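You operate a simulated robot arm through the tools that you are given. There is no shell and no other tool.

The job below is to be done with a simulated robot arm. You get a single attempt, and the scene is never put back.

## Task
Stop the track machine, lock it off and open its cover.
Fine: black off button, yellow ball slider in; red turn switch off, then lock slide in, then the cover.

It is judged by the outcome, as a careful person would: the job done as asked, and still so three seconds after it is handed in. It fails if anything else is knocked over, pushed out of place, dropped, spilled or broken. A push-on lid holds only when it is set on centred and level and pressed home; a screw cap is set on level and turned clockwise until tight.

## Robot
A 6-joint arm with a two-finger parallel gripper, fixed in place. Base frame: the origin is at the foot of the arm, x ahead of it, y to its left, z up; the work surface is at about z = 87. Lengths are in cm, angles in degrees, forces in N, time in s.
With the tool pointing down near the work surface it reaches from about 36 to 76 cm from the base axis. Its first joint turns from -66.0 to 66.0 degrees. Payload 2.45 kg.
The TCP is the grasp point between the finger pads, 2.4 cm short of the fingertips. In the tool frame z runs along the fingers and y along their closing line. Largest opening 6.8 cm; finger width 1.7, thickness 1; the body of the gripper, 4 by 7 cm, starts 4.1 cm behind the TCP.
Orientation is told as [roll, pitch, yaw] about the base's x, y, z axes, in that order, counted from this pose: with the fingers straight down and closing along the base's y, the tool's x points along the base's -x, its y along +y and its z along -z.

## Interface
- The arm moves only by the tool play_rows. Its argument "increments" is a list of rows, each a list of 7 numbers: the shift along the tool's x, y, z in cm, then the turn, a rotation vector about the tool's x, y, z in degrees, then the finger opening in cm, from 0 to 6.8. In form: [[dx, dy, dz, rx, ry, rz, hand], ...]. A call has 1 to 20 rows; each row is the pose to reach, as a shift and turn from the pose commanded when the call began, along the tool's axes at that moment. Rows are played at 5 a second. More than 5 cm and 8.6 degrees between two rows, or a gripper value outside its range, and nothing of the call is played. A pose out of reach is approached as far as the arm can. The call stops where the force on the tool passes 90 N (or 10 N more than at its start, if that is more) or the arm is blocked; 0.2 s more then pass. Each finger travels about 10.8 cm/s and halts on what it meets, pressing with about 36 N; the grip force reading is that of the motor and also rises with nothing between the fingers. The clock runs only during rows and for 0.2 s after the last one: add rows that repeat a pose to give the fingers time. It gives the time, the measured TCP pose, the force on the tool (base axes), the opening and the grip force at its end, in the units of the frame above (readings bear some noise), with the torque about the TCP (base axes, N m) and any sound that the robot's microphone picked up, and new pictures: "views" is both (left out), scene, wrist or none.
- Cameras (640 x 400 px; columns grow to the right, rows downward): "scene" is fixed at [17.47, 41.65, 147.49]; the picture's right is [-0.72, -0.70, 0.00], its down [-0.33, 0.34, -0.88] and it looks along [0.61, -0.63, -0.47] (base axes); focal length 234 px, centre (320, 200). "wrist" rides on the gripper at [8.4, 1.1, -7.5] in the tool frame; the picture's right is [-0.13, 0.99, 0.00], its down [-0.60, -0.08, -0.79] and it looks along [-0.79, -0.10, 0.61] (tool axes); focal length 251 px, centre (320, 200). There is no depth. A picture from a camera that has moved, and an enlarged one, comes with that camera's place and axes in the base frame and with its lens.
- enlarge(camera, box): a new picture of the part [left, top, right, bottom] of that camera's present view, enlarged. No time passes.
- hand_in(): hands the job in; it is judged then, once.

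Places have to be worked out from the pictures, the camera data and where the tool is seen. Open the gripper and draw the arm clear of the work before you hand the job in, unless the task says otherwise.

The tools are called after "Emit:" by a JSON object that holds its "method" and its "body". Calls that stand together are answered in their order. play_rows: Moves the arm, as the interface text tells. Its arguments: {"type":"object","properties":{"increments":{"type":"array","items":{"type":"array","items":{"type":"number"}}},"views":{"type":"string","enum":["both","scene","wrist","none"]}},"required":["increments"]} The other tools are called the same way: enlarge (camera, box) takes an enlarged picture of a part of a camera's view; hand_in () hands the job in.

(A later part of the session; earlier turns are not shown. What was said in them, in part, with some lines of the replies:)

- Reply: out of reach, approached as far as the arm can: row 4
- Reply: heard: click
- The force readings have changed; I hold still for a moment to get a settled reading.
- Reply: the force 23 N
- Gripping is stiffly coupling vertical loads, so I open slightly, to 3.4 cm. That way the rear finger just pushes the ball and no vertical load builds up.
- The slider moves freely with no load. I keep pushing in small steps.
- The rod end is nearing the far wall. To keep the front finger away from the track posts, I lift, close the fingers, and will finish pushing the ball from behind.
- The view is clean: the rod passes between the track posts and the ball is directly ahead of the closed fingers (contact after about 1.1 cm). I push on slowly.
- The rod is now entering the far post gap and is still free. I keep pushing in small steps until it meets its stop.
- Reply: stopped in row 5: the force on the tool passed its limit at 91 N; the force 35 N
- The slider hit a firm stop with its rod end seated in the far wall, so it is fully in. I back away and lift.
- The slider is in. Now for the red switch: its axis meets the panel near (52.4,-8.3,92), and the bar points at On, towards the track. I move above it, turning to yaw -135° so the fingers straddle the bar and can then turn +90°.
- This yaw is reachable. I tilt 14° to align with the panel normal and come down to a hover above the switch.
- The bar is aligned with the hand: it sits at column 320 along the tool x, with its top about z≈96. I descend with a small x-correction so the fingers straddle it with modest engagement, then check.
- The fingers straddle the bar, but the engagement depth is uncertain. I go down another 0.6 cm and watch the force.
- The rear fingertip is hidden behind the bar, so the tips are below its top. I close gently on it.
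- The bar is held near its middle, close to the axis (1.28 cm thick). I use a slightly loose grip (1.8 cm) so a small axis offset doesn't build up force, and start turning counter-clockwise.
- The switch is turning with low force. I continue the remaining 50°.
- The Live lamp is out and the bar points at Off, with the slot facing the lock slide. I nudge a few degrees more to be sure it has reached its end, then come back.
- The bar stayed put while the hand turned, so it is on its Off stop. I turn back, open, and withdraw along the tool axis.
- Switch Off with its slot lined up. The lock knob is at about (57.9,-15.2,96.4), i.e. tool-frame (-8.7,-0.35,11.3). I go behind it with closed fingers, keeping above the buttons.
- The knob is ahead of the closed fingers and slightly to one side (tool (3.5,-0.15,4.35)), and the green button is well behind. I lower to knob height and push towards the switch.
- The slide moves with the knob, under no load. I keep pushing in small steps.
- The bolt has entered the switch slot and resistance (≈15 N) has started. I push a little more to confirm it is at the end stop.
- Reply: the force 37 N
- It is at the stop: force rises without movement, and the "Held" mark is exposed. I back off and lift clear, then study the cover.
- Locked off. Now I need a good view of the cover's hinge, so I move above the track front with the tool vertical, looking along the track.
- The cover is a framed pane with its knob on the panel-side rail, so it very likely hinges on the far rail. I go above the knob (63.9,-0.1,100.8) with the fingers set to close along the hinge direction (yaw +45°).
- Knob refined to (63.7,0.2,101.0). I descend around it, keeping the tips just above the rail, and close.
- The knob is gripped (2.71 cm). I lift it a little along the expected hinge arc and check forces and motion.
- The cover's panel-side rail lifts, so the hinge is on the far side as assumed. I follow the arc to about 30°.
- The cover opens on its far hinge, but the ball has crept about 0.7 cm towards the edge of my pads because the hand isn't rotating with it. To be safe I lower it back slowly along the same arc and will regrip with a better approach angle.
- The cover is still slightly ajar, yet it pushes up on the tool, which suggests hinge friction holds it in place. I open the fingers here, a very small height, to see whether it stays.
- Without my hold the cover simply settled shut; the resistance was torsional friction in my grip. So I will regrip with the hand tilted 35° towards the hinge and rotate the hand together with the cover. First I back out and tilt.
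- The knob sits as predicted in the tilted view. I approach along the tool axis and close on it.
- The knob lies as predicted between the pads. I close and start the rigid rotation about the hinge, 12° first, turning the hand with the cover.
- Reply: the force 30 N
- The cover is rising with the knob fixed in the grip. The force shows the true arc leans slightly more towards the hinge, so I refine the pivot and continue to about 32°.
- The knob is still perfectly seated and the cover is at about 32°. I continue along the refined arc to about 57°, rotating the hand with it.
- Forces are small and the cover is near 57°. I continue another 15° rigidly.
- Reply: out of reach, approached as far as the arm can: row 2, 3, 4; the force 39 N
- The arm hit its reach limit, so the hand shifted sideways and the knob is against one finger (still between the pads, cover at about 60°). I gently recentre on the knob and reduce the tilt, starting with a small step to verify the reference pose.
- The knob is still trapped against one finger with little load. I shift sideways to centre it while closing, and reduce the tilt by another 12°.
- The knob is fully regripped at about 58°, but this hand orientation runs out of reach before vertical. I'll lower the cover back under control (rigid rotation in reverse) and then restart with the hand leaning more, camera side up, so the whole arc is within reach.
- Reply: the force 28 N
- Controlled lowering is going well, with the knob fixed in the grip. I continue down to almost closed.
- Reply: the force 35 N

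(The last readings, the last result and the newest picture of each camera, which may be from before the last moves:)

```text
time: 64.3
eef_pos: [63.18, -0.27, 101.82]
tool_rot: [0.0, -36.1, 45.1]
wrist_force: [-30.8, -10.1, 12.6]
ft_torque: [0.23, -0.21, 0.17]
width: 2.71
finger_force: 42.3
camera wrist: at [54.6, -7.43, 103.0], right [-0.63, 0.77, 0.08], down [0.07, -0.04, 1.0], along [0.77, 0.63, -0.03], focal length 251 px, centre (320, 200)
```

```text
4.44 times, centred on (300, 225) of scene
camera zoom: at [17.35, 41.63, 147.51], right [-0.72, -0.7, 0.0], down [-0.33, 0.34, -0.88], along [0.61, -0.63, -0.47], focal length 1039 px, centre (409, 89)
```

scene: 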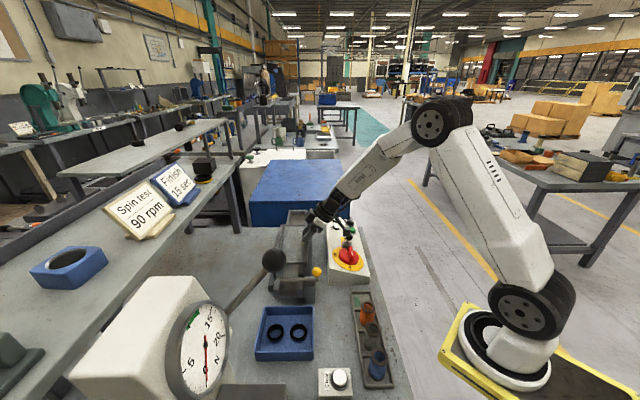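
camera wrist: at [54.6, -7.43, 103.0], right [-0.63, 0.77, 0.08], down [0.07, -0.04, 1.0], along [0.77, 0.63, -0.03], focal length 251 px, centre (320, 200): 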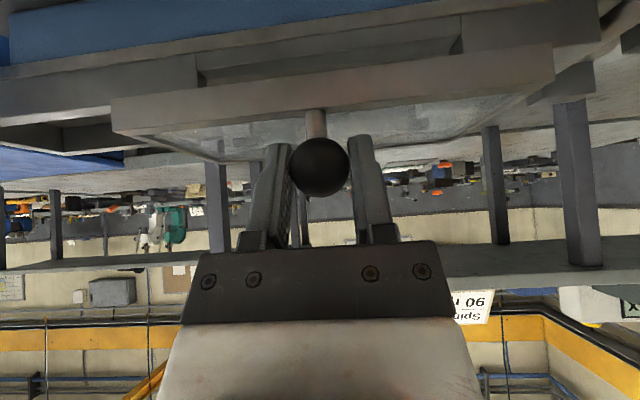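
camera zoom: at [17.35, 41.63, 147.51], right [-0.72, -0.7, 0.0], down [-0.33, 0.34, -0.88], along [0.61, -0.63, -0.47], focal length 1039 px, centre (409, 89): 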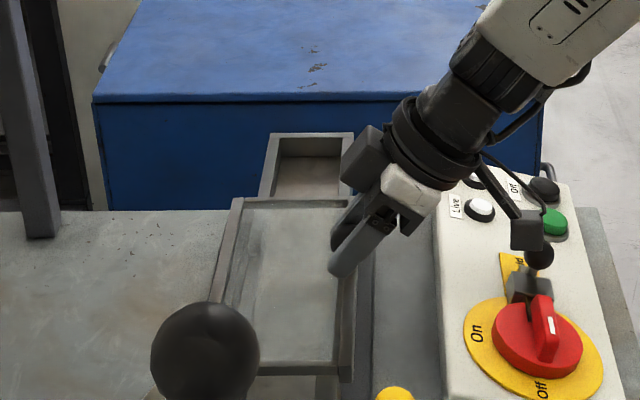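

It's almost shut with the knob still seated. I release it there (a few mm) and back away along the tool axis.

Emit:
{"method": "play_rows", "body": {"increments": [[0.1, 0, 0, 0, 0, 0, 3.2], [0.1, 0, 0, 0, 0, 0, 4.6], [0.1, 0, 0, 0, 0, 0, 4.6], [0.1, 0, -3, 0, 0, 0, 4.6], [0.1, 0, -7, 0, 0, 0, 4.6], [0.1, 0, -11, 0, 0, 0, 4.6]]}}

Emit:
{"method": "enlarge", "body": {"camera": "scene", "box": [240, 180, 380, 290]}}

```text
time: 65.7
eef_pos: [58.94, -4.82, 110.79]
tool_rot: [0.0, -36.1, 44.9]
wrist_force: [0.2, -0.1, 0.0]
ft_torque: [0.0, 0.0, 0.0]
width: 4.61
finger_force: 0.0
camera wrist: at [50.15, -11.98, 111.9], right [-0.63, 0.77, 0.08], down [0.07, -0.04, 1.0], along [0.78, 0.63, -0.03], focal length 251 px, centre (320, 200)
```

scene: 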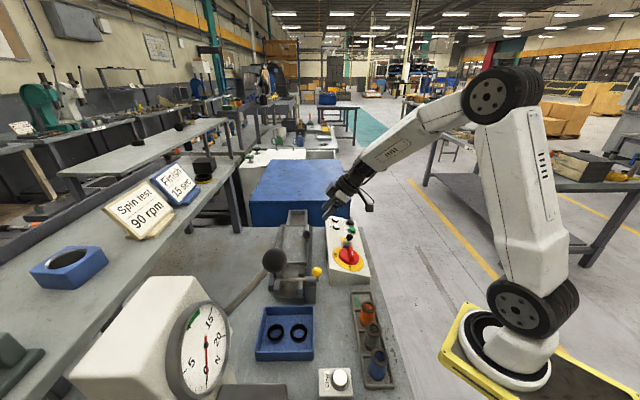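
wrist: 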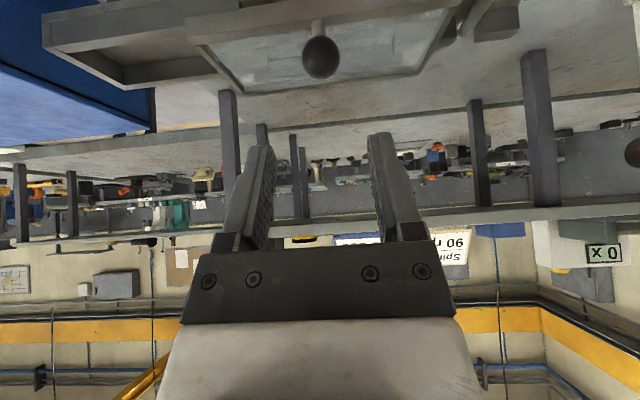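

```text
3.64 times, centred on (310, 235) of scene
camera zoom: at [17.47, 41.65, 147.49], right [-0.72, -0.7, 0.0], down [-0.33, 0.34, -0.88], along [0.61, -0.63, -0.47], focal length 850 px, centre (356, 73)
```

zoom: 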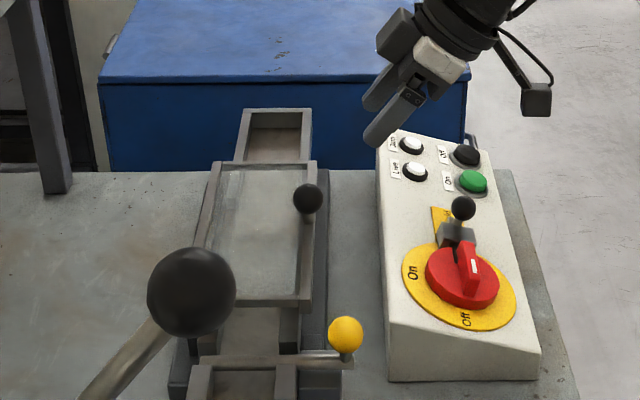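

All fine, cover shut again and nothing disturbed. Now I spin the hand 180° about its own axis (camera side up), first half here in free space.

Emit:
{"method": "play_rows", "body": {"increments": [[0, 0, -0.5, 0, 0, 8.2, 4.6], [0, 0, -1, 0, 0, 16.4, 4.6], [0, 0, -1.5, 0, 0, 24.6, 4.6], [0, 0, -2, 0, 0, 32.8, 4.6], [0, 0, -2, 0, 0, 41, 4.6], [0, 0, -2, 0, 0, 49.2, 4.6], [0, 0, -2, 0, 0, 57.4, 4.6], [0, 0, -2, 0, 0, 65.6, 4.6], [0, 0, -2, 0, 0, 73.8, 4.6], [0, 0, -2, 0, 0, 82, 4.6], [0, 0, -2, 0, 0, 90, 4.6]], "views": "scene"}}

Emit:
{"method": "play_rows", "body": {"increments": [[0, 0, 0, 0, 0, 8.2, 4.6], [0, 0, 0, 0, 0, 16.4, 4.6], [0, 0, 0, 0, 0, 24.6, 4.6], [0, 0, 0, 0, 0, 32.8, 4.6], [0, 0, 0, 0, 0, 41, 4.6], [0, 0, 0, 0, 0, 49.2, 4.6], [0, 0, 0, 0, 0, 57.4, 4.6], [0, 0, 0, 0, 0, 65.6, 4.6], [0, 0, 0, 0, 0, 73.8, 4.6], [0, 0, 0, 0, 0, 82, 4.6], [0, 0, 0, 0, 0, 90, 4.6]]}}

```text
time: 68.1
eef_pos: [58.17, -5.72, 112.38]
tool_rot: [36.1, 0.0, -45.1]
wrist_force: [0.2, -0.6, -0.4]
ft_torque: [-0.02, 0.0, 0.0]
width: 4.61
finger_force: 0.0
```

scene: 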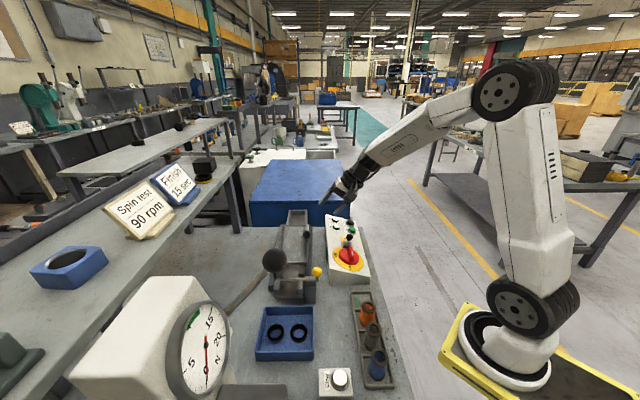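

```text
time: 70.5
eef_pos: [58.09, -5.73, 112.36]
tool_rot: [-0.1, 36.1, -135.2]
wrist_force: [0.5, 0.2, -0.1]
ft_torque: [-0.02, -0.01, -0.02]
width: 4.61
finger_force: 0.0
camera wrist: at [60.44, -4.82, 123.44], right [0.63, -0.78, -0.08], down [-0.73, -0.62, 0.28], along [-0.27, -0.12, -0.96], focal length 251 px, centre (320, 200)
```

scene: 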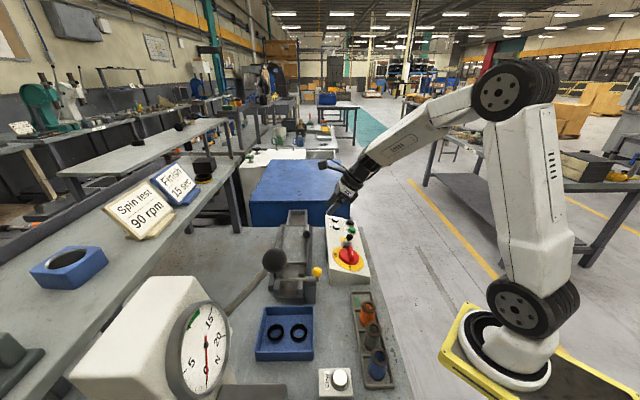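
wrist: 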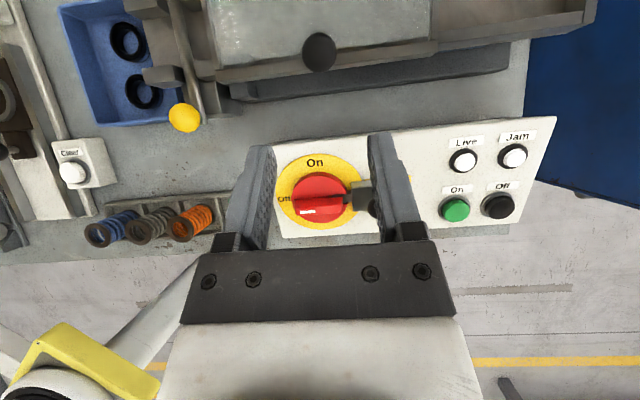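

The hand is spun with the camera on top. I now increase the lean to 60° and go to a pre-grasp point 7 cm back from the knob.

Emit:
{"method": "play_rows", "body": {"increments": [[-0.9, -0.03, 1.75, 0, 6, 0, 4.2], [-1.8, -0.06, 3.5, 0, 12, 0, 4.2], [-2.7, -0.1, 5.2, 0, 18, 0, 4.2], [-3.65, -0.13, 7.0, 0, 24, 0, 4.2], [-3.65, -0.13, 7.0, 0, 24, 0, 4.2]]}}

Emit:
{"method": "enlarge", "body": {"camera": "scene", "box": [240, 180, 380, 290]}}

```text
time: 71.7
eef_pos: [58.93, -4.74, 104.52]
tool_rot: [0.1, 60.2, -134.9]
wrist_force: [0.1, -1.0, -0.1]
ft_torque: [-0.01, 0.0, 0.01]
width: 4.23
finger_force: 0.0
camera wrist: at [57.89, -7.19, 115.65], right [0.66, -0.75, -0.11], down [-0.75, -0.64, -0.13], along [0.03, 0.17, -0.99], focal length 251 px, centre (320, 200)
```

scene: 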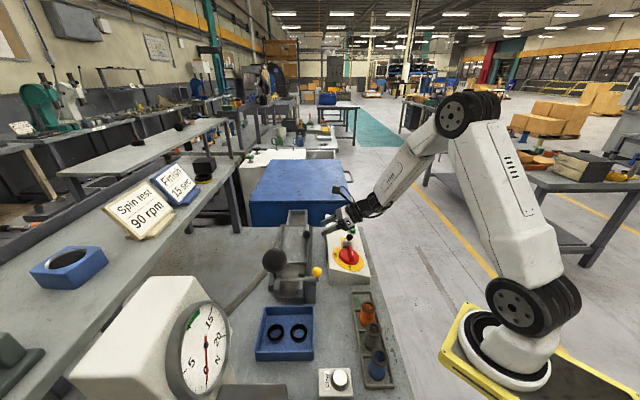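
wrist: 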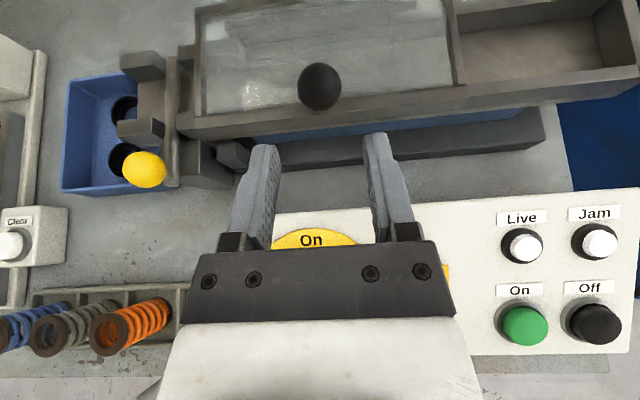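

```text
3.64 times, centred on (310, 235) of scene
camera zoom: at [17.47, 41.65, 147.49], right [-0.72, -0.7, 0.0], down [-0.33, 0.34, -0.88], along [0.61, -0.63, -0.47], focal length 850 px, centre (356, 73)
```

zoom: 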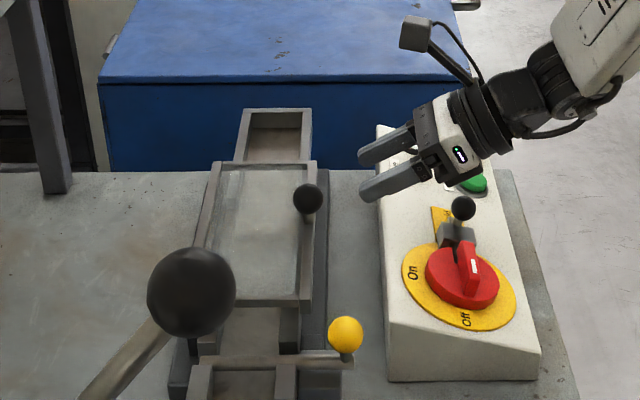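

The knob is centred ahead of the fingers. I approach along the tool axis in steps.

Emit:
{"method": "play_rows", "body": {"increments": [[-0.1, 0, 2.5, 0, 0, 0, 4.2], [-0.1, 0, 5, 0, 0, 0, 4.2], [-0.1, 0, 7, 0, 0, 0, 4.2], [-0.1, 0, 7, 0, 0, 0, 4.2]]}}

Emit:
{"method": "enlarge", "body": {"camera": "scene", "box": [240, 180, 380, 290]}}

```text
time: 72.7
eef_pos: [63.15, -0.53, 100.87]
tool_rot: [0.1, 60.0, -134.8]
wrist_force: [-0.2, -0.2, 0.2]
ft_torque: [-0.02, 0.02, 0.0]
width: 4.19
finger_force: 0.0
camera wrist: at [62.17, -2.92, 111.96], right [0.66, -0.75, -0.11], down [-0.75, -0.64, -0.13], along [0.02, 0.17, -0.99], focal length 251 px, centre (320, 200)
```

scene: 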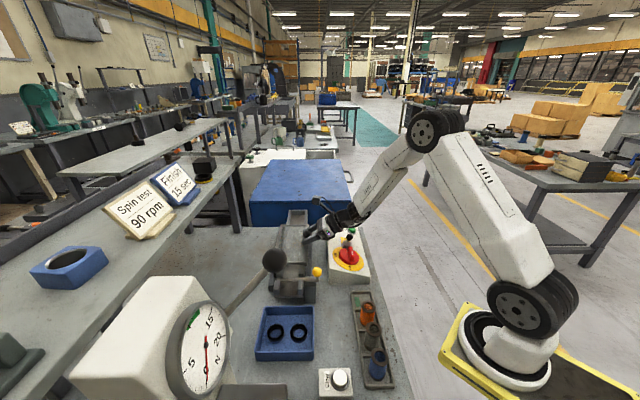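
wrist: 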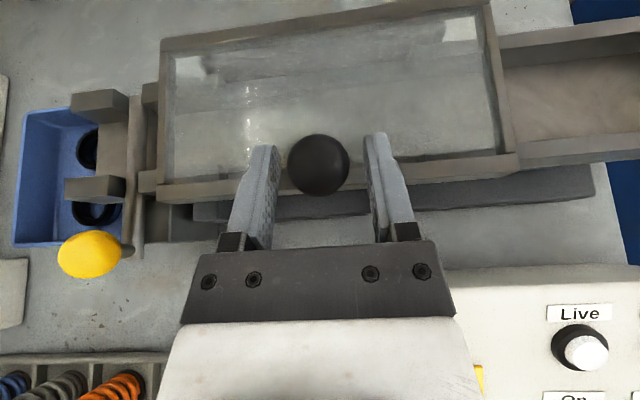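

```text
3.64 times, centred on (310, 235) of scene
camera zoom: at [17.47, 41.66, 147.49], right [-0.72, -0.7, 0.0], down [-0.33, 0.34, -0.88], along [0.61, -0.63, -0.47], focal length 850 px, centre (356, 73)
```

zoom: 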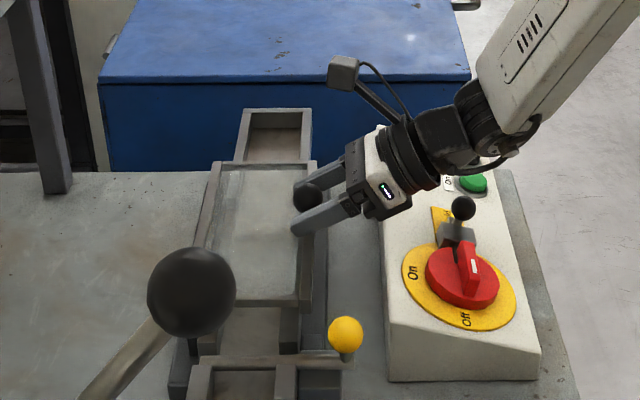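

The knob is centred between the pads. I close and begin the rigid rotation from this lean, 10° first.

Emit:
{"method": "play_rows", "body": {"increments": [[0, 0, 0, 0, 0, 0, 3.2], [0, 0, 0, 0, 0, 0, 2.2], [0, 0, 0, 0, 0, 0, 2.2], [0.46, 0, -0.1, 0, -2.5, 0, 2.2], [0.921, 0, -0.201, 0, -5, 0, 2.2], [1.858, 0, -0.321, 0, -10, 0, 2.2], [1.858, 0, -0.321, 0, -10, 0, 2.2]]}}

Emit:
{"method": "enlarge", "body": {"camera": "scene", "box": [240, 180, 380, 290]}}

```text
time: 74.3
eef_pos: [63.58, 0.11, 102.75]
tool_rot: [-0.1, 50.0, -135.1]
wrist_force: [13.5, 4.9, -11.2]
ft_torque: [-0.25, 0.34, -0.11]
width: 2.75
finger_force: 41.5
camera wrist: at [64.03, -1.06, 114.0], right [0.64, -0.76, -0.1], down [-0.76, -0.65, 0.05], along [-0.1, 0.05, -0.99], focal length 251 px, centre (320, 200)
```

scene: 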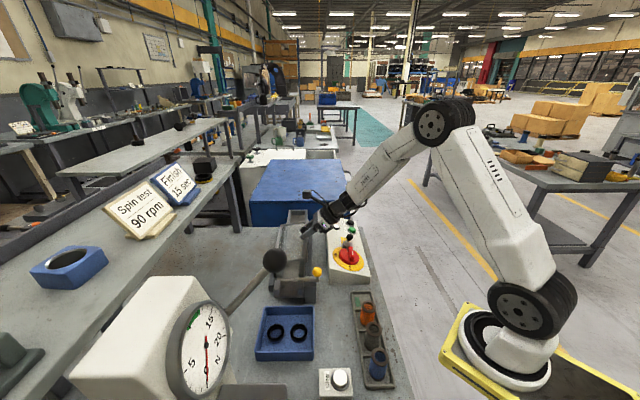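
wrist: 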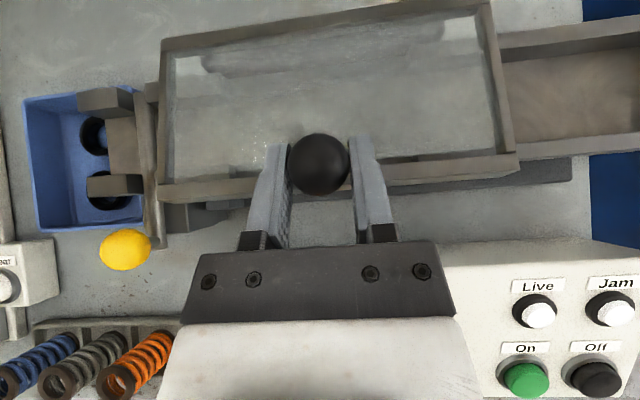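

```text
3.64 times, centred on (310, 235) of scene
camera zoom: at [17.54, 41.67, 147.48], right [-0.72, -0.7, 0.0], down [-0.33, 0.34, -0.88], along [0.61, -0.63, -0.47], focal length 850 px, centre (356, 73)
```

zoom: 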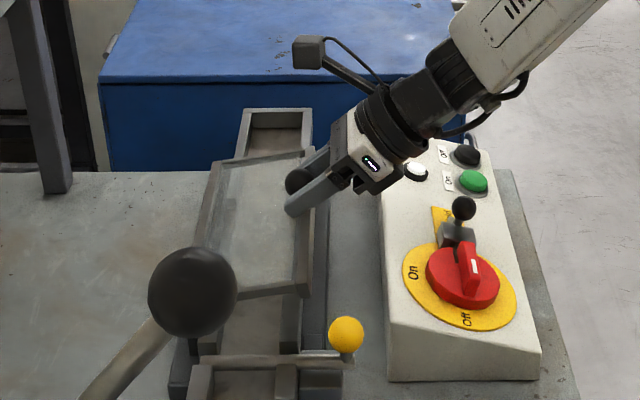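

Working well, with the knob rock-steady in the grip. I continue to about 40°.

Emit:
{"method": "play_rows", "body": {"increments": [[0.953, 0, -0.162, 0, -5, 0, 2.2], [1.908, 0, -0.26, 0, -10, 0, 2.2], [2.849, 0, -0.297, 0, -15, 0, 2.2], [3.792, 0, -0.253, 0, -20, 0, 2.2], [4.727, 0, -0.127, 0, -25, 0, 2.2], [5.646, 0, 0.079, 0, -30, 0, 2.2], [5.646, 0, 0.079, 0, -30, 0, 2.2]]}}

Emit:
{"method": "enlarge", "body": {"camera": "scene", "box": [240, 180, 380, 290]}}

```text
time: 75.9
eef_pos: [66.28, 2.52, 107.07]
tool_rot: [0.0, 20.2, -135.0]
wrist_force: [15.1, 2.6, -15.5]
ft_torque: [0.02, -0.23, -0.04]
width: 2.74
finger_force: 42.5
camera wrist: at [70.64, 5.56, 116.93], right [0.62, -0.79, -0.04], down [-0.65, -0.54, 0.54], along [-0.45, -0.3, -0.84], focal length 251 px, centre (320, 200)
```

scene: 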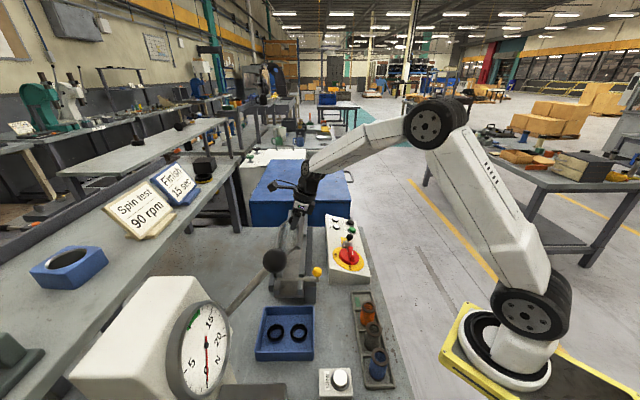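
wrist: 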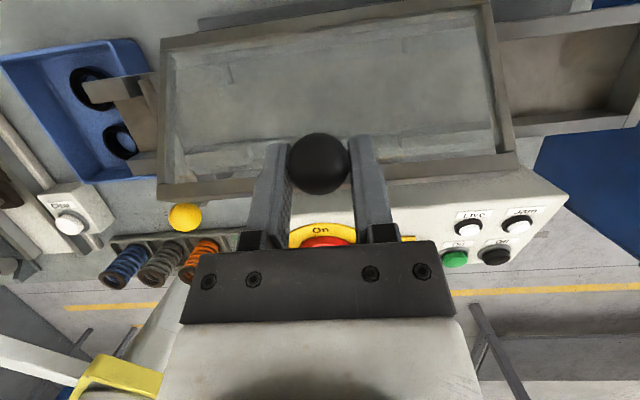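

```text
3.64 times, centred on (310, 235) of scene
camera zoom: at [17.56, 41.67, 147.48], right [-0.72, -0.7, 0.0], down [-0.33, 0.34, -0.88], along [0.61, -0.63, -0.47], focal length 850 px, centre (356, 73)
```

zoom: 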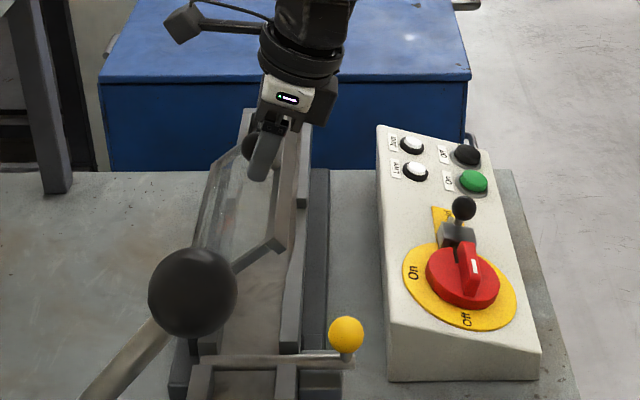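

At 40° with small forces. I continue the same way to about 70°.

Emit:
{"method": "play_rows", "body": {"increments": [[0.913, 0, -0.196, 0, -5, 0, 2.2], [1.845, 0, -0.309, 0, -10, 0, 2.2], [2.783, 0, -0.343, 0, -15, 0, 2.2], [3.721, 0, -0.293, 0, -20, 0, 2.2], [4.651, 0, -0.163, 0, -25, 0, 2.2], [5.566, 0, 0.048, 0, -30, 0, 2.2], [5.566, 0, 0.048, 0, -30, 0, 2.2]]}}

Emit:
{"method": "enlarge", "body": {"camera": "scene", "box": [240, 180, 380, 290]}}

```text
time: 77.5
eef_pos: [69.94, 6.24, 108.69]
tool_rot: [-0.1, -10.0, -135.0]
wrist_force: [9.2, 1.6, -20.8]
ft_torque: [0.39, -0.52, 0.03]
width: 2.73
finger_force: 42.2
camera wrist: at [77.38, 12.3, 114.79], right [0.61, -0.79, 0.02], down [-0.38, -0.27, 0.89], along [-0.69, -0.55, -0.46], focal length 251 px, centre (320, 200)
```

scene: 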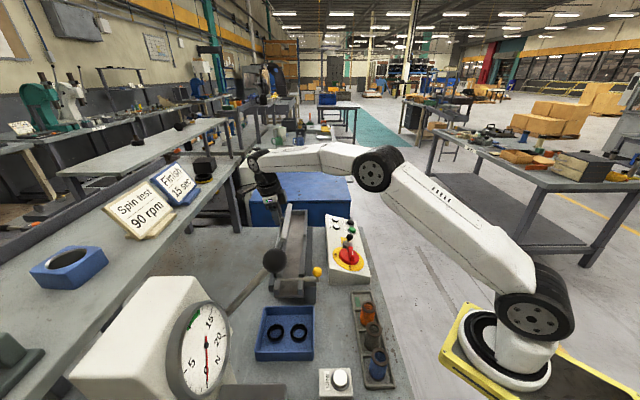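
wrist: 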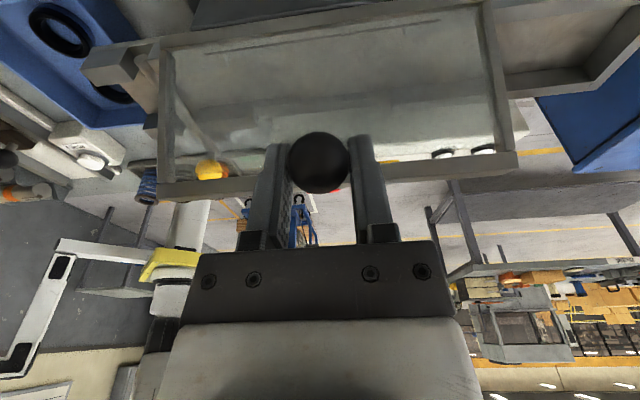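

```text
3.64 times, centred on (310, 235) of scene
camera zoom: at [17.55, 41.66, 147.48], right [-0.72, -0.7, 0.0], down [-0.33, 0.34, -0.88], along [0.61, -0.63, -0.47], focal length 850 px, centre (356, 73)
```

zoom: 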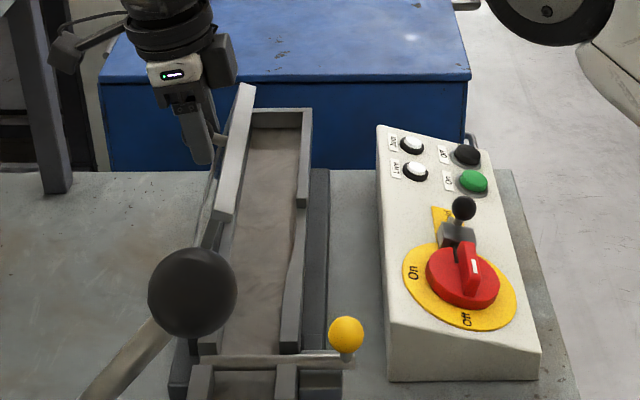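

At about 70° with the knob still seated; the arm nears its reach limit, so from here I translate along the arc with only slight rotation, letting the knob pivot in the pads, to about 85°.

Emit:
{"method": "play_rows", "body": {"increments": [[0.442, 0, -0.007, 0, -1, 0, 2.2], [0.878, 0, -0.054, 0, -2, 0, 2.2], [1.311, 0, -0.11, 0, -2, 0, 2.2], [1.743, 0, -0.155, 0, -2, 0, 2.2], [2.175, 0, -0.161, 0, -2, 0, 2.2], [2.616, 0, -0.157, 0, -2, 0, 2.2], [2.616, 0, -0.157, 0, -2, 0, 2.2]]}}

Emit:
{"method": "enlarge", "body": {"camera": "scene", "box": [240, 180, 380, 290]}}

```text
time: 79.1
eef_pos: [71.6, 8.06, 108.75]
tool_rot: [0.2, -11.7, -135.1]
wrist_force: [-6.8, -5.5, 8.8]
ft_torque: [-0.8, 0.82, 0.03]
width: 2.72
finger_force: 41.9
camera wrist: at [79.26, 14.2, 114.49], right [0.61, -0.79, 0.03], down [-0.36, -0.25, 0.9], along [-0.7, -0.56, -0.44], focal length 251 px, centre (320, 200)
```

scene: 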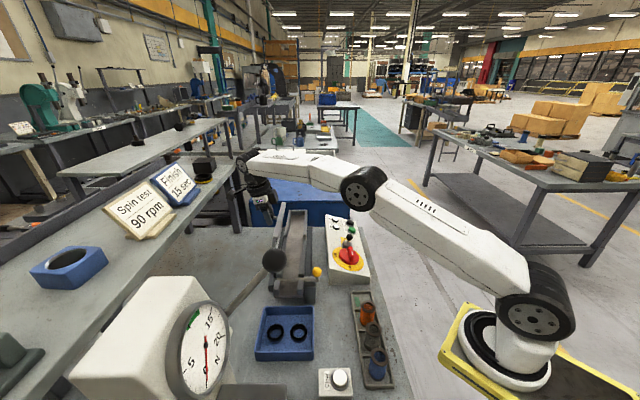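
wrist: 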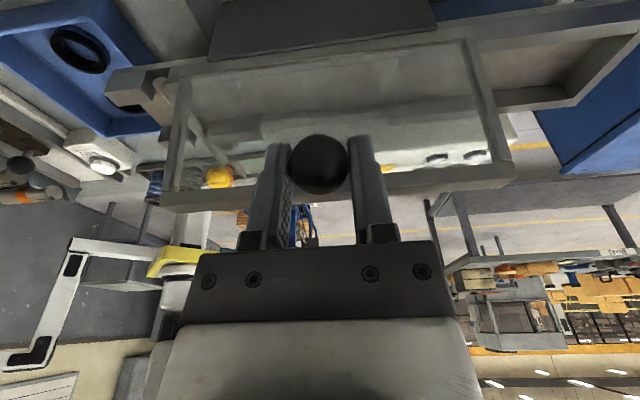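

```text
3.64 times, centred on (310, 235) of scene
camera zoom: at [17.43, 41.63, 147.5], right [-0.72, -0.7, 0.0], down [-0.33, 0.34, -0.88], along [0.61, -0.63, -0.47], focal length 850 px, centre (356, 73)
```

zoom: 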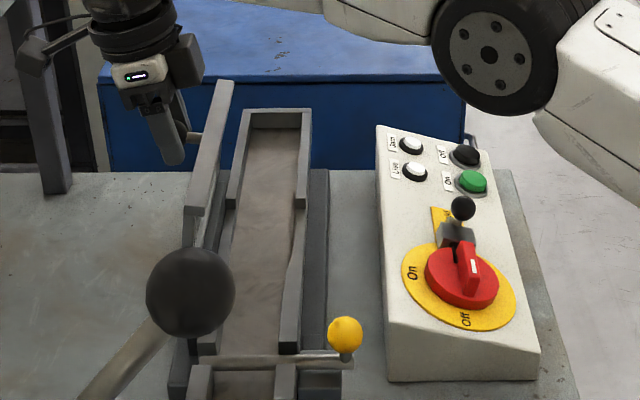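

About 83°, still seated with no slip and low forces. I carry on past vertical in small steps, easing the tilt for reach.

Emit:
{"method": "play_rows", "body": {"increments": [[0.35, 0, 0, 0, 0.3, 0, 2.2], [0.698, 0, 0.003, 0, 0.7, 0, 2.2], [0.96, 0, 0.02, 0, 1.3, 0, 2.2], [1.22, 0, 0.036, 0, 2, 0, 2.2], [1.48, 0, 0.065, 0, 2.5, 0, 2.2], [1.74, 0, 0.097, 0, 3, 0, 2.2], [1.74, 0, 0.097, 0, 3, 0, 2.2]]}}

Emit:
{"method": "enlarge", "body": {"camera": "scene", "box": [240, 180, 380, 290]}}

```text
time: 80.7
eef_pos: [72.81, 9.18, 108.14]
tool_rot: [0.1, -8.8, -135.0]
wrist_force: [-2.9, -8.9, 11.5]
ft_torque: [-0.87, 0.79, 0.01]
width: 2.71
finger_force: 42.1
camera wrist: at [80.24, 15.16, 114.35], right [0.61, -0.79, 0.02], down [-0.39, -0.28, 0.88], along [-0.69, -0.54, -0.48], focal length 251 px, centre (320, 200)
```

scene: 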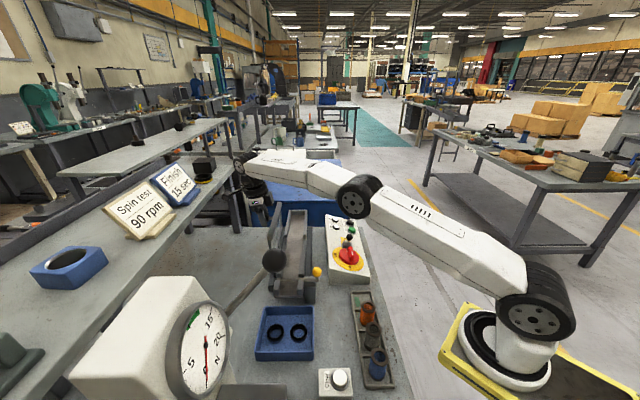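
wrist: 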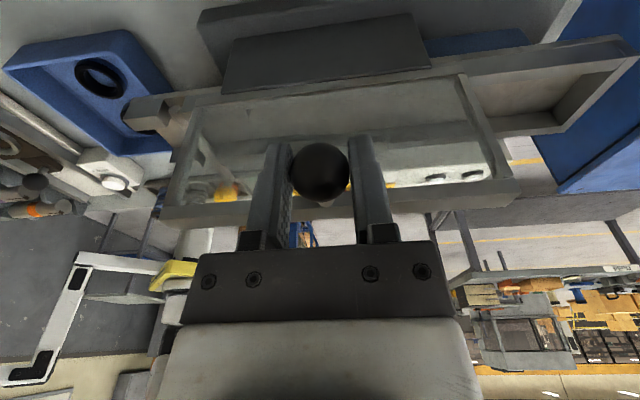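

```text
3.64 times, centred on (310, 235) of scene
camera zoom: at [17.44, 41.63, 147.5], right [-0.72, -0.7, 0.0], down [-0.33, 0.34, -0.88], along [0.61, -0.63, -0.47], focal length 850 px, centre (356, 73)
```

zoom: 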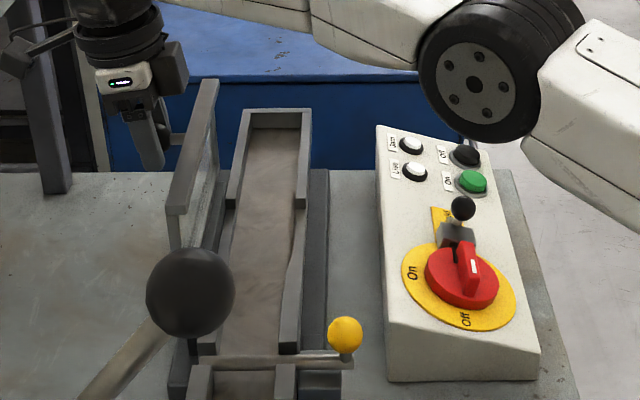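

The cover is at about 93°. I go on in small steps to 100°+ so it rests open on its stop, watching the force.

Emit:
{"method": "play_rows", "body": {"increments": [[0.34, 0, 0.08, 0, 0.7, 0, 2.2], [0.679, 0, 0.16, 0, 1.5, 0, 2.2], [0.93, 0, 0.235, 0, 2.5, 0, 2.2], [1.182, 0, 0.311, 0, 3.5, 0, 2.2], [1.182, 0, 0.311, 0, 3.5, 0, 2.2]]}}

Emit:
{"method": "enlarge", "body": {"camera": "scene", "box": [240, 180, 380, 290]}}

```text
time: 81.9
eef_pos: [73.64, 10.11, 107.71]
tool_rot: [0.0, -5.4, -135.0]
wrist_force: [-1.9, -13.3, 2.0]
ft_torque: [-0.78, 0.76, 0.01]
width: 2.74
finger_force: 41.8
camera wrist: at [80.75, 15.66, 114.33], right [0.61, -0.79, 0.01], down [-0.43, -0.32, 0.85], along [-0.67, -0.52, -0.53], focal length 251 px, centre (320, 200)
```

scene: 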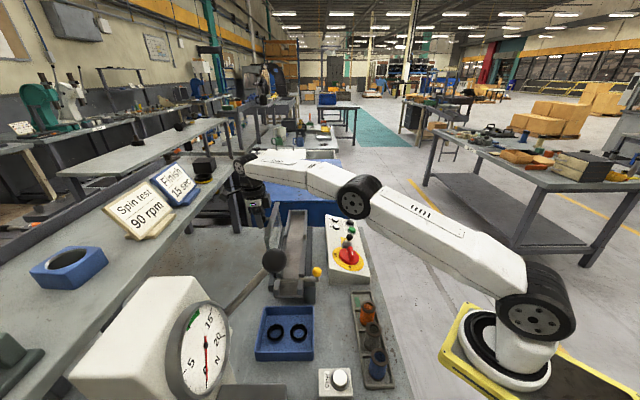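
wrist: 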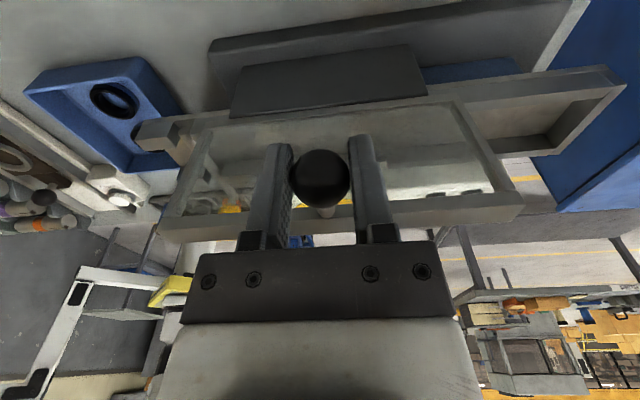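

```text
3.64 times, centred on (310, 235) of scene
camera zoom: at [17.47, 41.62, 147.5], right [-0.72, -0.7, 0.0], down [-0.33, 0.34, -0.88], along [0.61, -0.63, -0.47], focal length 850 px, centre (356, 73)
```

zoom: 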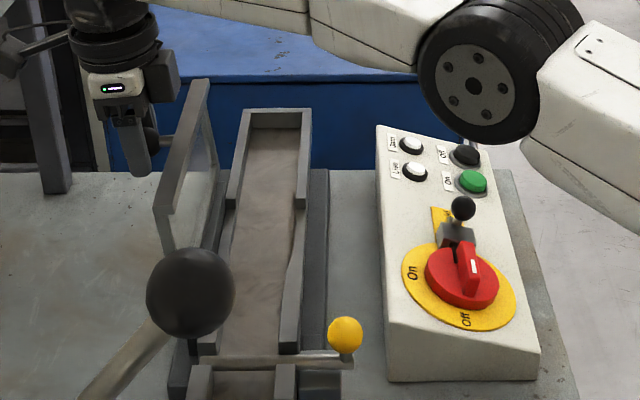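

About 100° and no stop felt yet. I keep guiding it over slowly until it meets its rest.

Emit:
{"method": "play_rows", "body": {"increments": [[0.33, 0, 0.145, 0, 1.5, 0, 2.2], [0.67, 0, 0.294, 0, 3, 0, 2.2], [0.98, 0, 0.455, 0, 4.5, 0, 2.2], [1.288, 0, 0.621, 0, 6, 0, 2.2], [1.288, 0, 0.621, 0, 6, 0, 2.2]]}}

Emit:
{"method": "enlarge", "body": {"camera": "scene", "box": [240, 180, 380, 290]}}

```text
time: 83.1
eef_pos: [74.54, 11.02, 107.07]
tool_rot: [0.1, 0.8, -135.1]
wrist_force: [0.6, -10.5, 7.2]
ft_torque: [-0.79, 0.7, 0.06]
width: 2.73
finger_force: 41.9
camera wrist: at [81.11, 16.05, 114.66], right [0.61, -0.79, 0.0], down [-0.49, -0.38, 0.79], along [-0.62, -0.48, -0.62], focal length 251 px, centre (320, 200)
```

scene: 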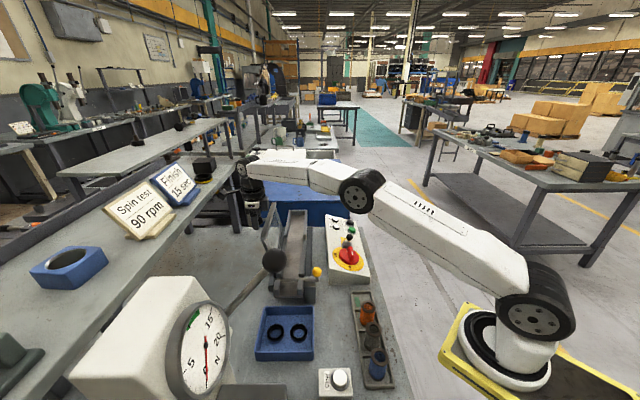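
wrist: 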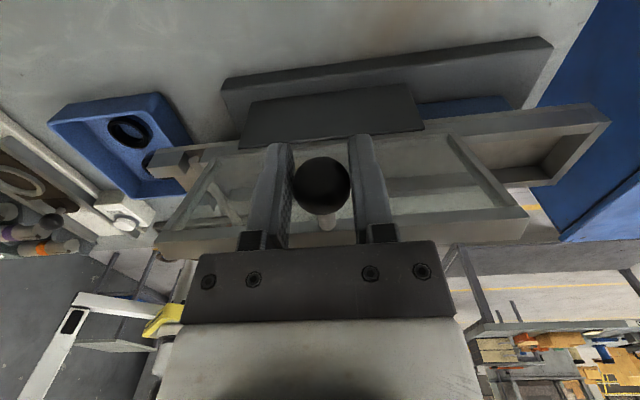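

```text
3.64 times, centred on (310, 235) of scene
camera zoom: at [17.46, 41.62, 147.5], right [-0.72, -0.7, 0.0], down [-0.33, 0.34, -0.88], along [0.61, -0.63, -0.47], focal length 850 px, centre (356, 73)
```

zoom: 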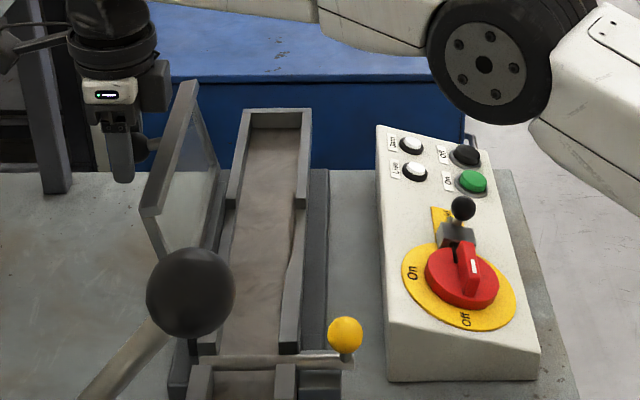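

The cover is at about 107°, well past vertical. I check the dark plate by the hinge (a likely stop) and the knob seating before releasing.

Emit:
{"method": "enlarge", "body": {"camera": "wrist", "box": [140, 20, 620, 260]}}

Emit:
{"method": "enlarge", "body": {"camera": "scene", "box": [250, 190, 310, 240]}}

```text
1.33 times, centred on (380, 140) of wrist
camera zoom: at [81.11, 16.05, 114.66], right [0.61, -0.79, 0.0], down [-0.49, -0.38, 0.79], along [-0.62, -0.48, -0.62], focal length 335 px, centre (240, 280)
```

zoom: 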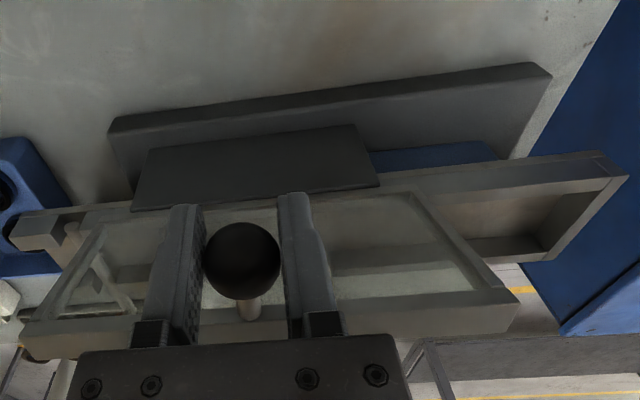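

```text
8.00 times, centred on (280, 215) of scene
camera zoom: at [17.46, 41.62, 147.5], right [-0.72, -0.7, 0.0], down [-0.33, 0.34, -0.88], along [0.61, -0.63, -0.47], focal length 1871 px, centre (640, 80)
```

zoom: 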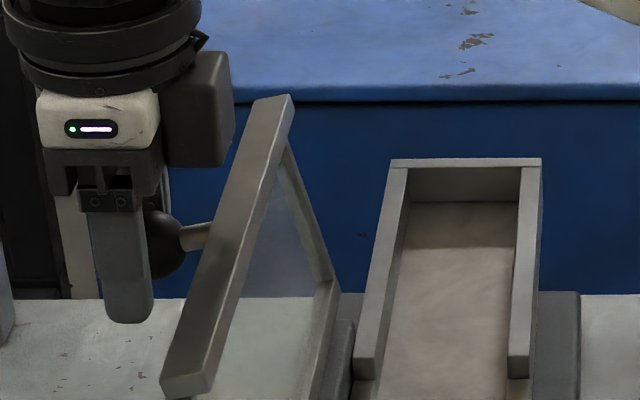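

The cover clearly leans past vertical towards the dark stop plate, and the knob is at the pad edge. I open the fingers so it can settle (the fingers remain behind it as a soft catch).

Emit:
{"method": "play_rows", "body": {"increments": [[0, 0, 0, 0, 0, 0, 3.0], [0, 0, 0, 0, 0, 0, 4.6], [0, 0, 0, 0, 0, 0, 4.6], [0, 0, 0, 0, 0, 0, 4.6]]}}

Emit:
{"method": "enlarge", "body": {"camera": "scene", "box": [250, 190, 310, 240]}}

```text
time: 84.1
eef_pos: [74.49, 10.96, 106.94]
tool_rot: [0.0, 0.6, -134.9]
wrist_force: [0.7, 0.4, 0.3]
ft_torque: [-0.03, 0.0, 0.01]
width: 4.59
finger_force: 0.1
camera wrist: at [81.11, 16.07, 114.57], right [0.61, -0.79, 0.0], down [-0.49, -0.38, 0.79], along [-0.62, -0.48, -0.62], focal length 251 px, centre (320, 200)
```

scene: 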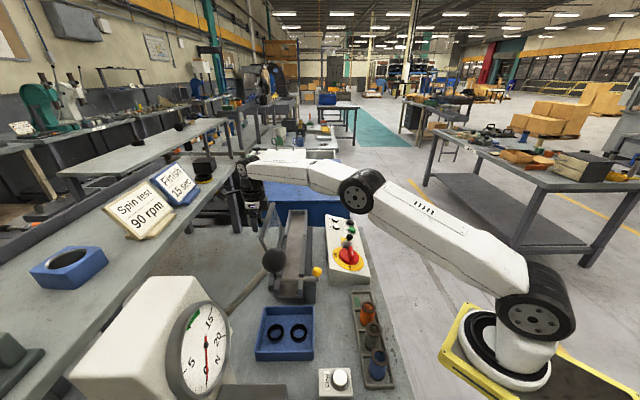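
wrist: 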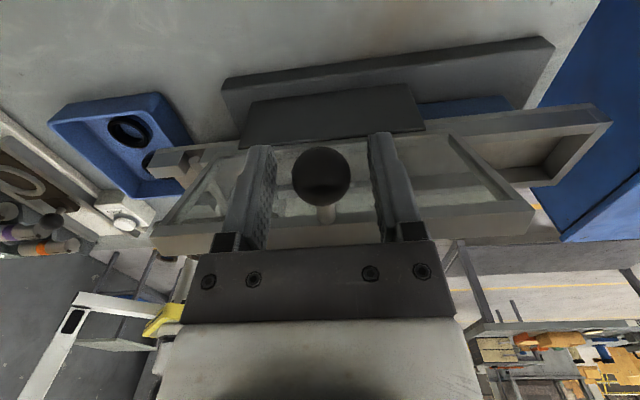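

```text
8.00 times, centred on (280, 215) of scene
camera zoom: at [17.47, 41.65, 147.49], right [-0.72, -0.7, 0.0], down [-0.33, 0.34, -0.88], along [0.61, -0.63, -0.47], focal length 1871 px, centre (640, 80)
```

zoom: 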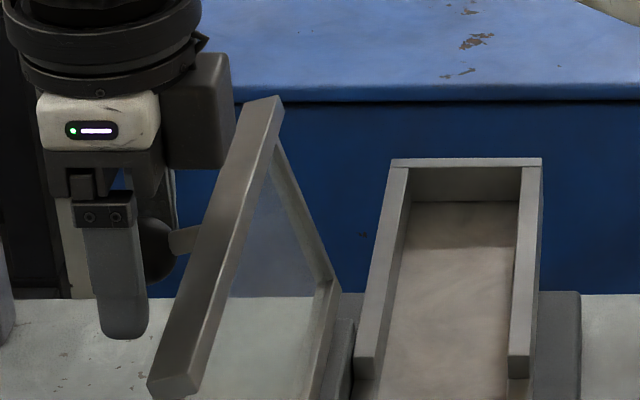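

The cover settled at about 111° and carries no load on my hand, so it is resting on its stop. I withdraw straight up in small steps.

Emit:
{"method": "play_rows", "body": {"increments": [[0, 0, -1, 0, 0, 0, 5.0], [0, 0, -2, 0, 0, 0, 5.0], [0, 0, -3, 0, 0, 0, 5.0]]}}

Emit:
{"method": "enlarge", "body": {"camera": "scene", "box": [250, 190, 310, 240]}}

```text
time: 84.9
eef_pos: [74.56, 10.87, 109.97]
tool_rot: [0.0, 0.6, -135.1]
wrist_force: [-0.1, 1.0, 0.4]
ft_torque: [0.03, -0.02, 0.01]
width: 4.98
finger_force: 0.0
camera wrist: at [81.09, 16.0, 117.61], right [0.61, -0.79, 0.0], down [-0.49, -0.38, 0.79], along [-0.62, -0.48, -0.62], focal length 251 px, centre (320, 200)
```

scene: 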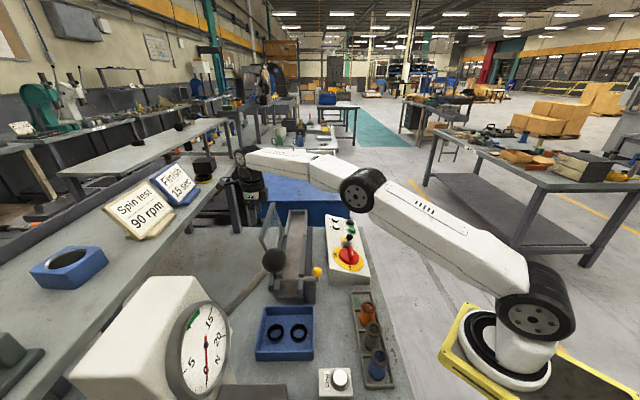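
wrist: 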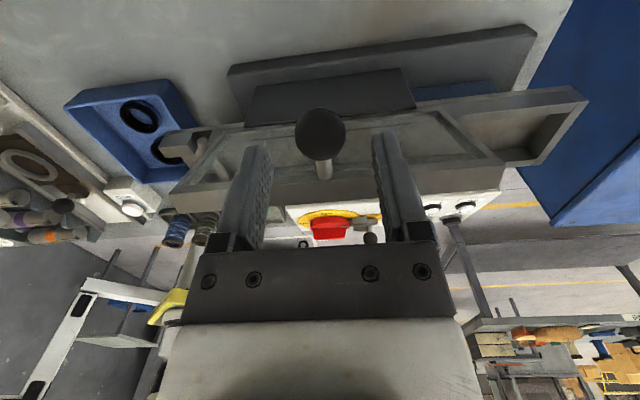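

```text
8.00 times, centred on (280, 215) of scene
camera zoom: at [17.47, 41.65, 147.49], right [-0.72, -0.7, 0.0], down [-0.33, 0.34, -0.88], along [0.61, -0.63, -0.47], focal length 1871 px, centre (640, 80)
```

zoom: 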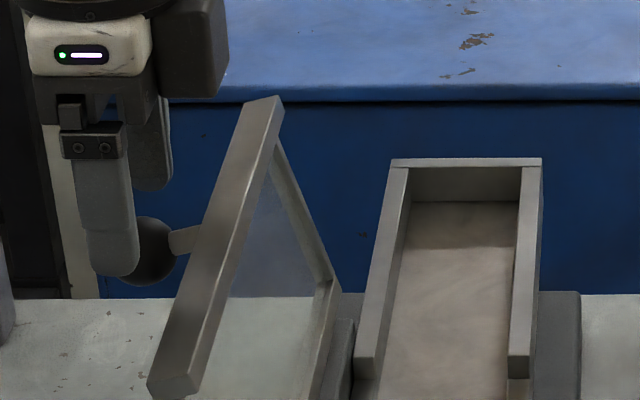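

The cover stays put while I rise. I continue up.

Emit:
{"method": "play_rows", "body": {"increments": [[0, 0, -1, 0, 0, 0, 5.0], [0, 0, -2, 0, 0, 0, 5.0], [0, 0, -3, 0, 0, 0, 5.0]]}}

Emit:
{"method": "enlarge", "body": {"camera": "scene", "box": [250, 180, 310, 240]}}

```text
time: 85.7
eef_pos: [74.56, 11.06, 112.85]
tool_rot: [0.0, 0.6, -135.1]
wrist_force: [-0.3, -0.1, 0.5]
ft_torque: [0.0, 0.01, -0.03]
width: 5.02
finger_force: 0.0
camera wrist: at [81.06, 16.03, 120.55], right [0.61, -0.79, 0.0], down [-0.49, -0.38, 0.79], along [-0.62, -0.48, -0.62], focal length 251 px, centre (320, 200)
```

scene: 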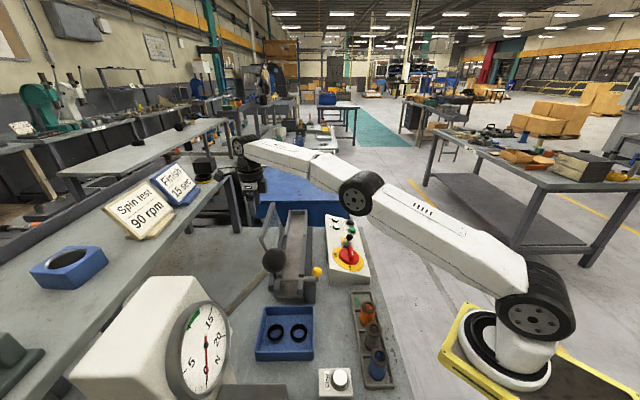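
wrist: 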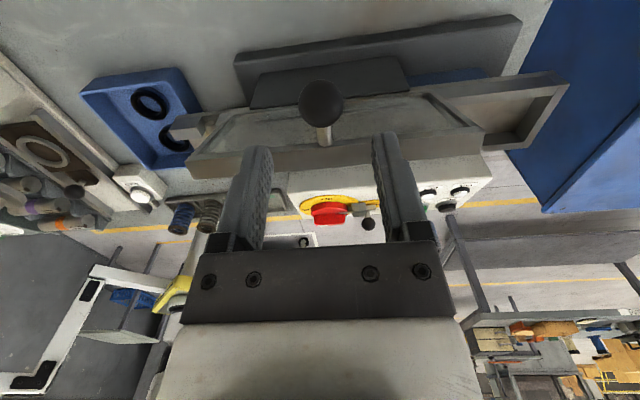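

```text
6.67 times, centred on (280, 210) of scene
camera zoom: at [17.47, 41.65, 147.49], right [-0.72, -0.7, 0.0], down [-0.33, 0.34, -0.88], along [0.61, -0.63, -0.47], focal length 1559 px, centre (587, 133)
```

zoom: 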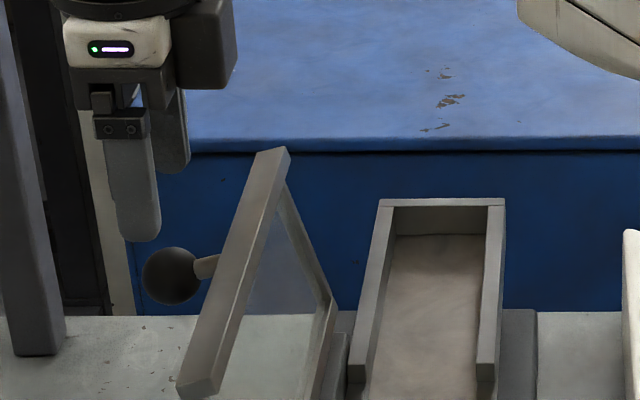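

Tips are clear above the knob and cover edge. I retreat up and back towards the robot, well away from the work.

Emit:
{"method": "play_rows", "body": {"increments": [[-0.5, -0.5, -2.5, 0, 0, 0, 5.0], [-2, -2, -5, 0, 0, 0, 5.0], [-4, -4, -7.5, 0, 0, 0, 5.0], [-6.5, -6.5, -9.5, 0, 0, 0, 5.0], [-9, -9, -11.5, 0, 0, 0, 5.0], [-11.5, -11.5, -13, 0, 0, 0, 5.0], [-14, -14, -14, 0, 0, 0, 5.0]]}}

Emit:
{"method": "enlarge", "body": {"camera": "scene", "box": [230, 180, 390, 300]}}

Emit:
{"method": "enlarge", "body": {"camera": "scene", "box": [310, 205, 390, 275]}}

```text
time: 87.3
eef_pos: [54.47, 10.91, 126.86]
tool_rot: [0.0, 0.6, -135.0]
wrist_force: [0.0, -0.2, 0.3]
ft_torque: [0.01, 0.03, -0.01]
width: 5.0
finger_force: 0.0
camera wrist: at [61.08, 15.98, 134.46], right [0.61, -0.79, 0.0], down [-0.49, -0.38, 0.79], along [-0.62, -0.48, -0.62], focal length 251 px, centre (320, 200)
```

scene: 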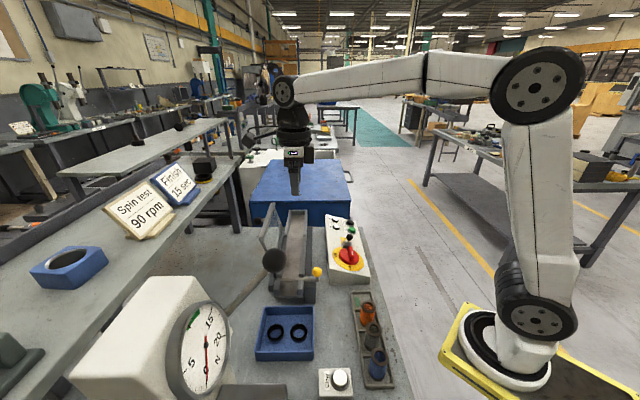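
wrist: 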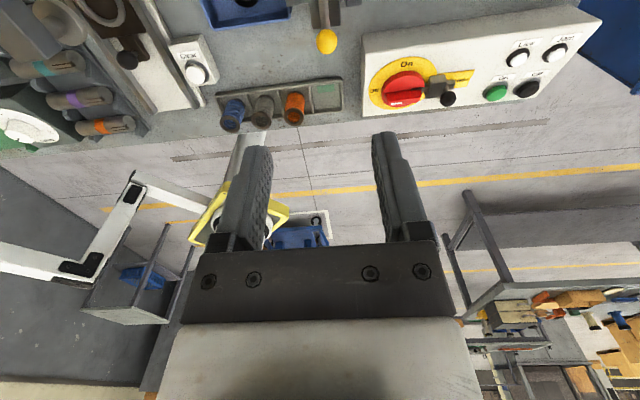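

```text
3.33 times, centred on (310, 240) of scene
camera zoom: at [17.47, 41.65, 147.49], right [-0.72, -0.7, 0.0], down [-0.33, 0.34, -0.88], along [0.61, -0.63, -0.47], focal length 780 px, centre (353, 67)
```

zoom: 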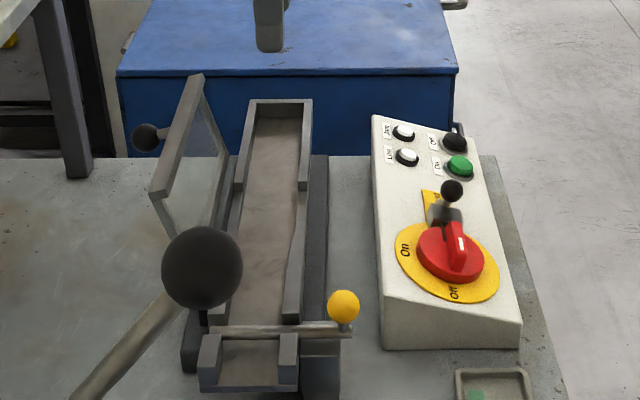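

```text
5.71 times, centred on (350, 240) of scene
camera zoom: at [17.47, 41.65, 147.49], right [-0.72, -0.7, 0.0], down [-0.33, 0.34, -0.88], along [0.61, -0.63, -0.47], focal length 1336 px, centre (149, -29)
```

zoom: 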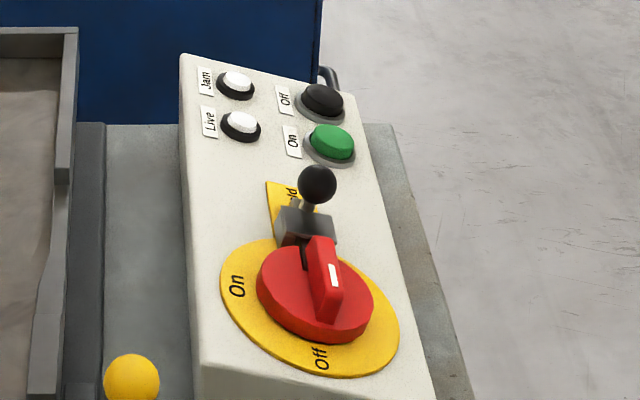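

Everything is as asked. Off was pressed and Live is dark, the yellow slider is fully in, the red switch is at Off with the lock slide in its slot, and the cover rests open past vertical. The gripper is open and the arm is clear, so I hand in.

Emit:
{"method": "hand_in", "body": {}}

```text
The job is handed in.
```

The track machine is stopped and locked off, and its cover is open. The job has been handed in.

- **Off button:** I pressed the black button and heard it click.
- **Yellow ball slider:** it is pushed in to its stop, with the rod end seated in the far wall of the track.
- **Red switch:** it is turned to Off against its end stop, and the Live lamp is out.
- **Lock slide:** it is pushed into the slot in the switch until it stopped.
- **Cover:** it is open past vertical, at about 111° by my estimate. It stayed put when I let go and moved the hand away.

The cover took three tries. On the first two my grip on its knob was not good enough, so I lowered it nearly shut, let it drop the last bit closed, and started again from a better angle.

In the last pictures nothing else looked moved or damaged. The gripper is open and the arm is clear of the work.
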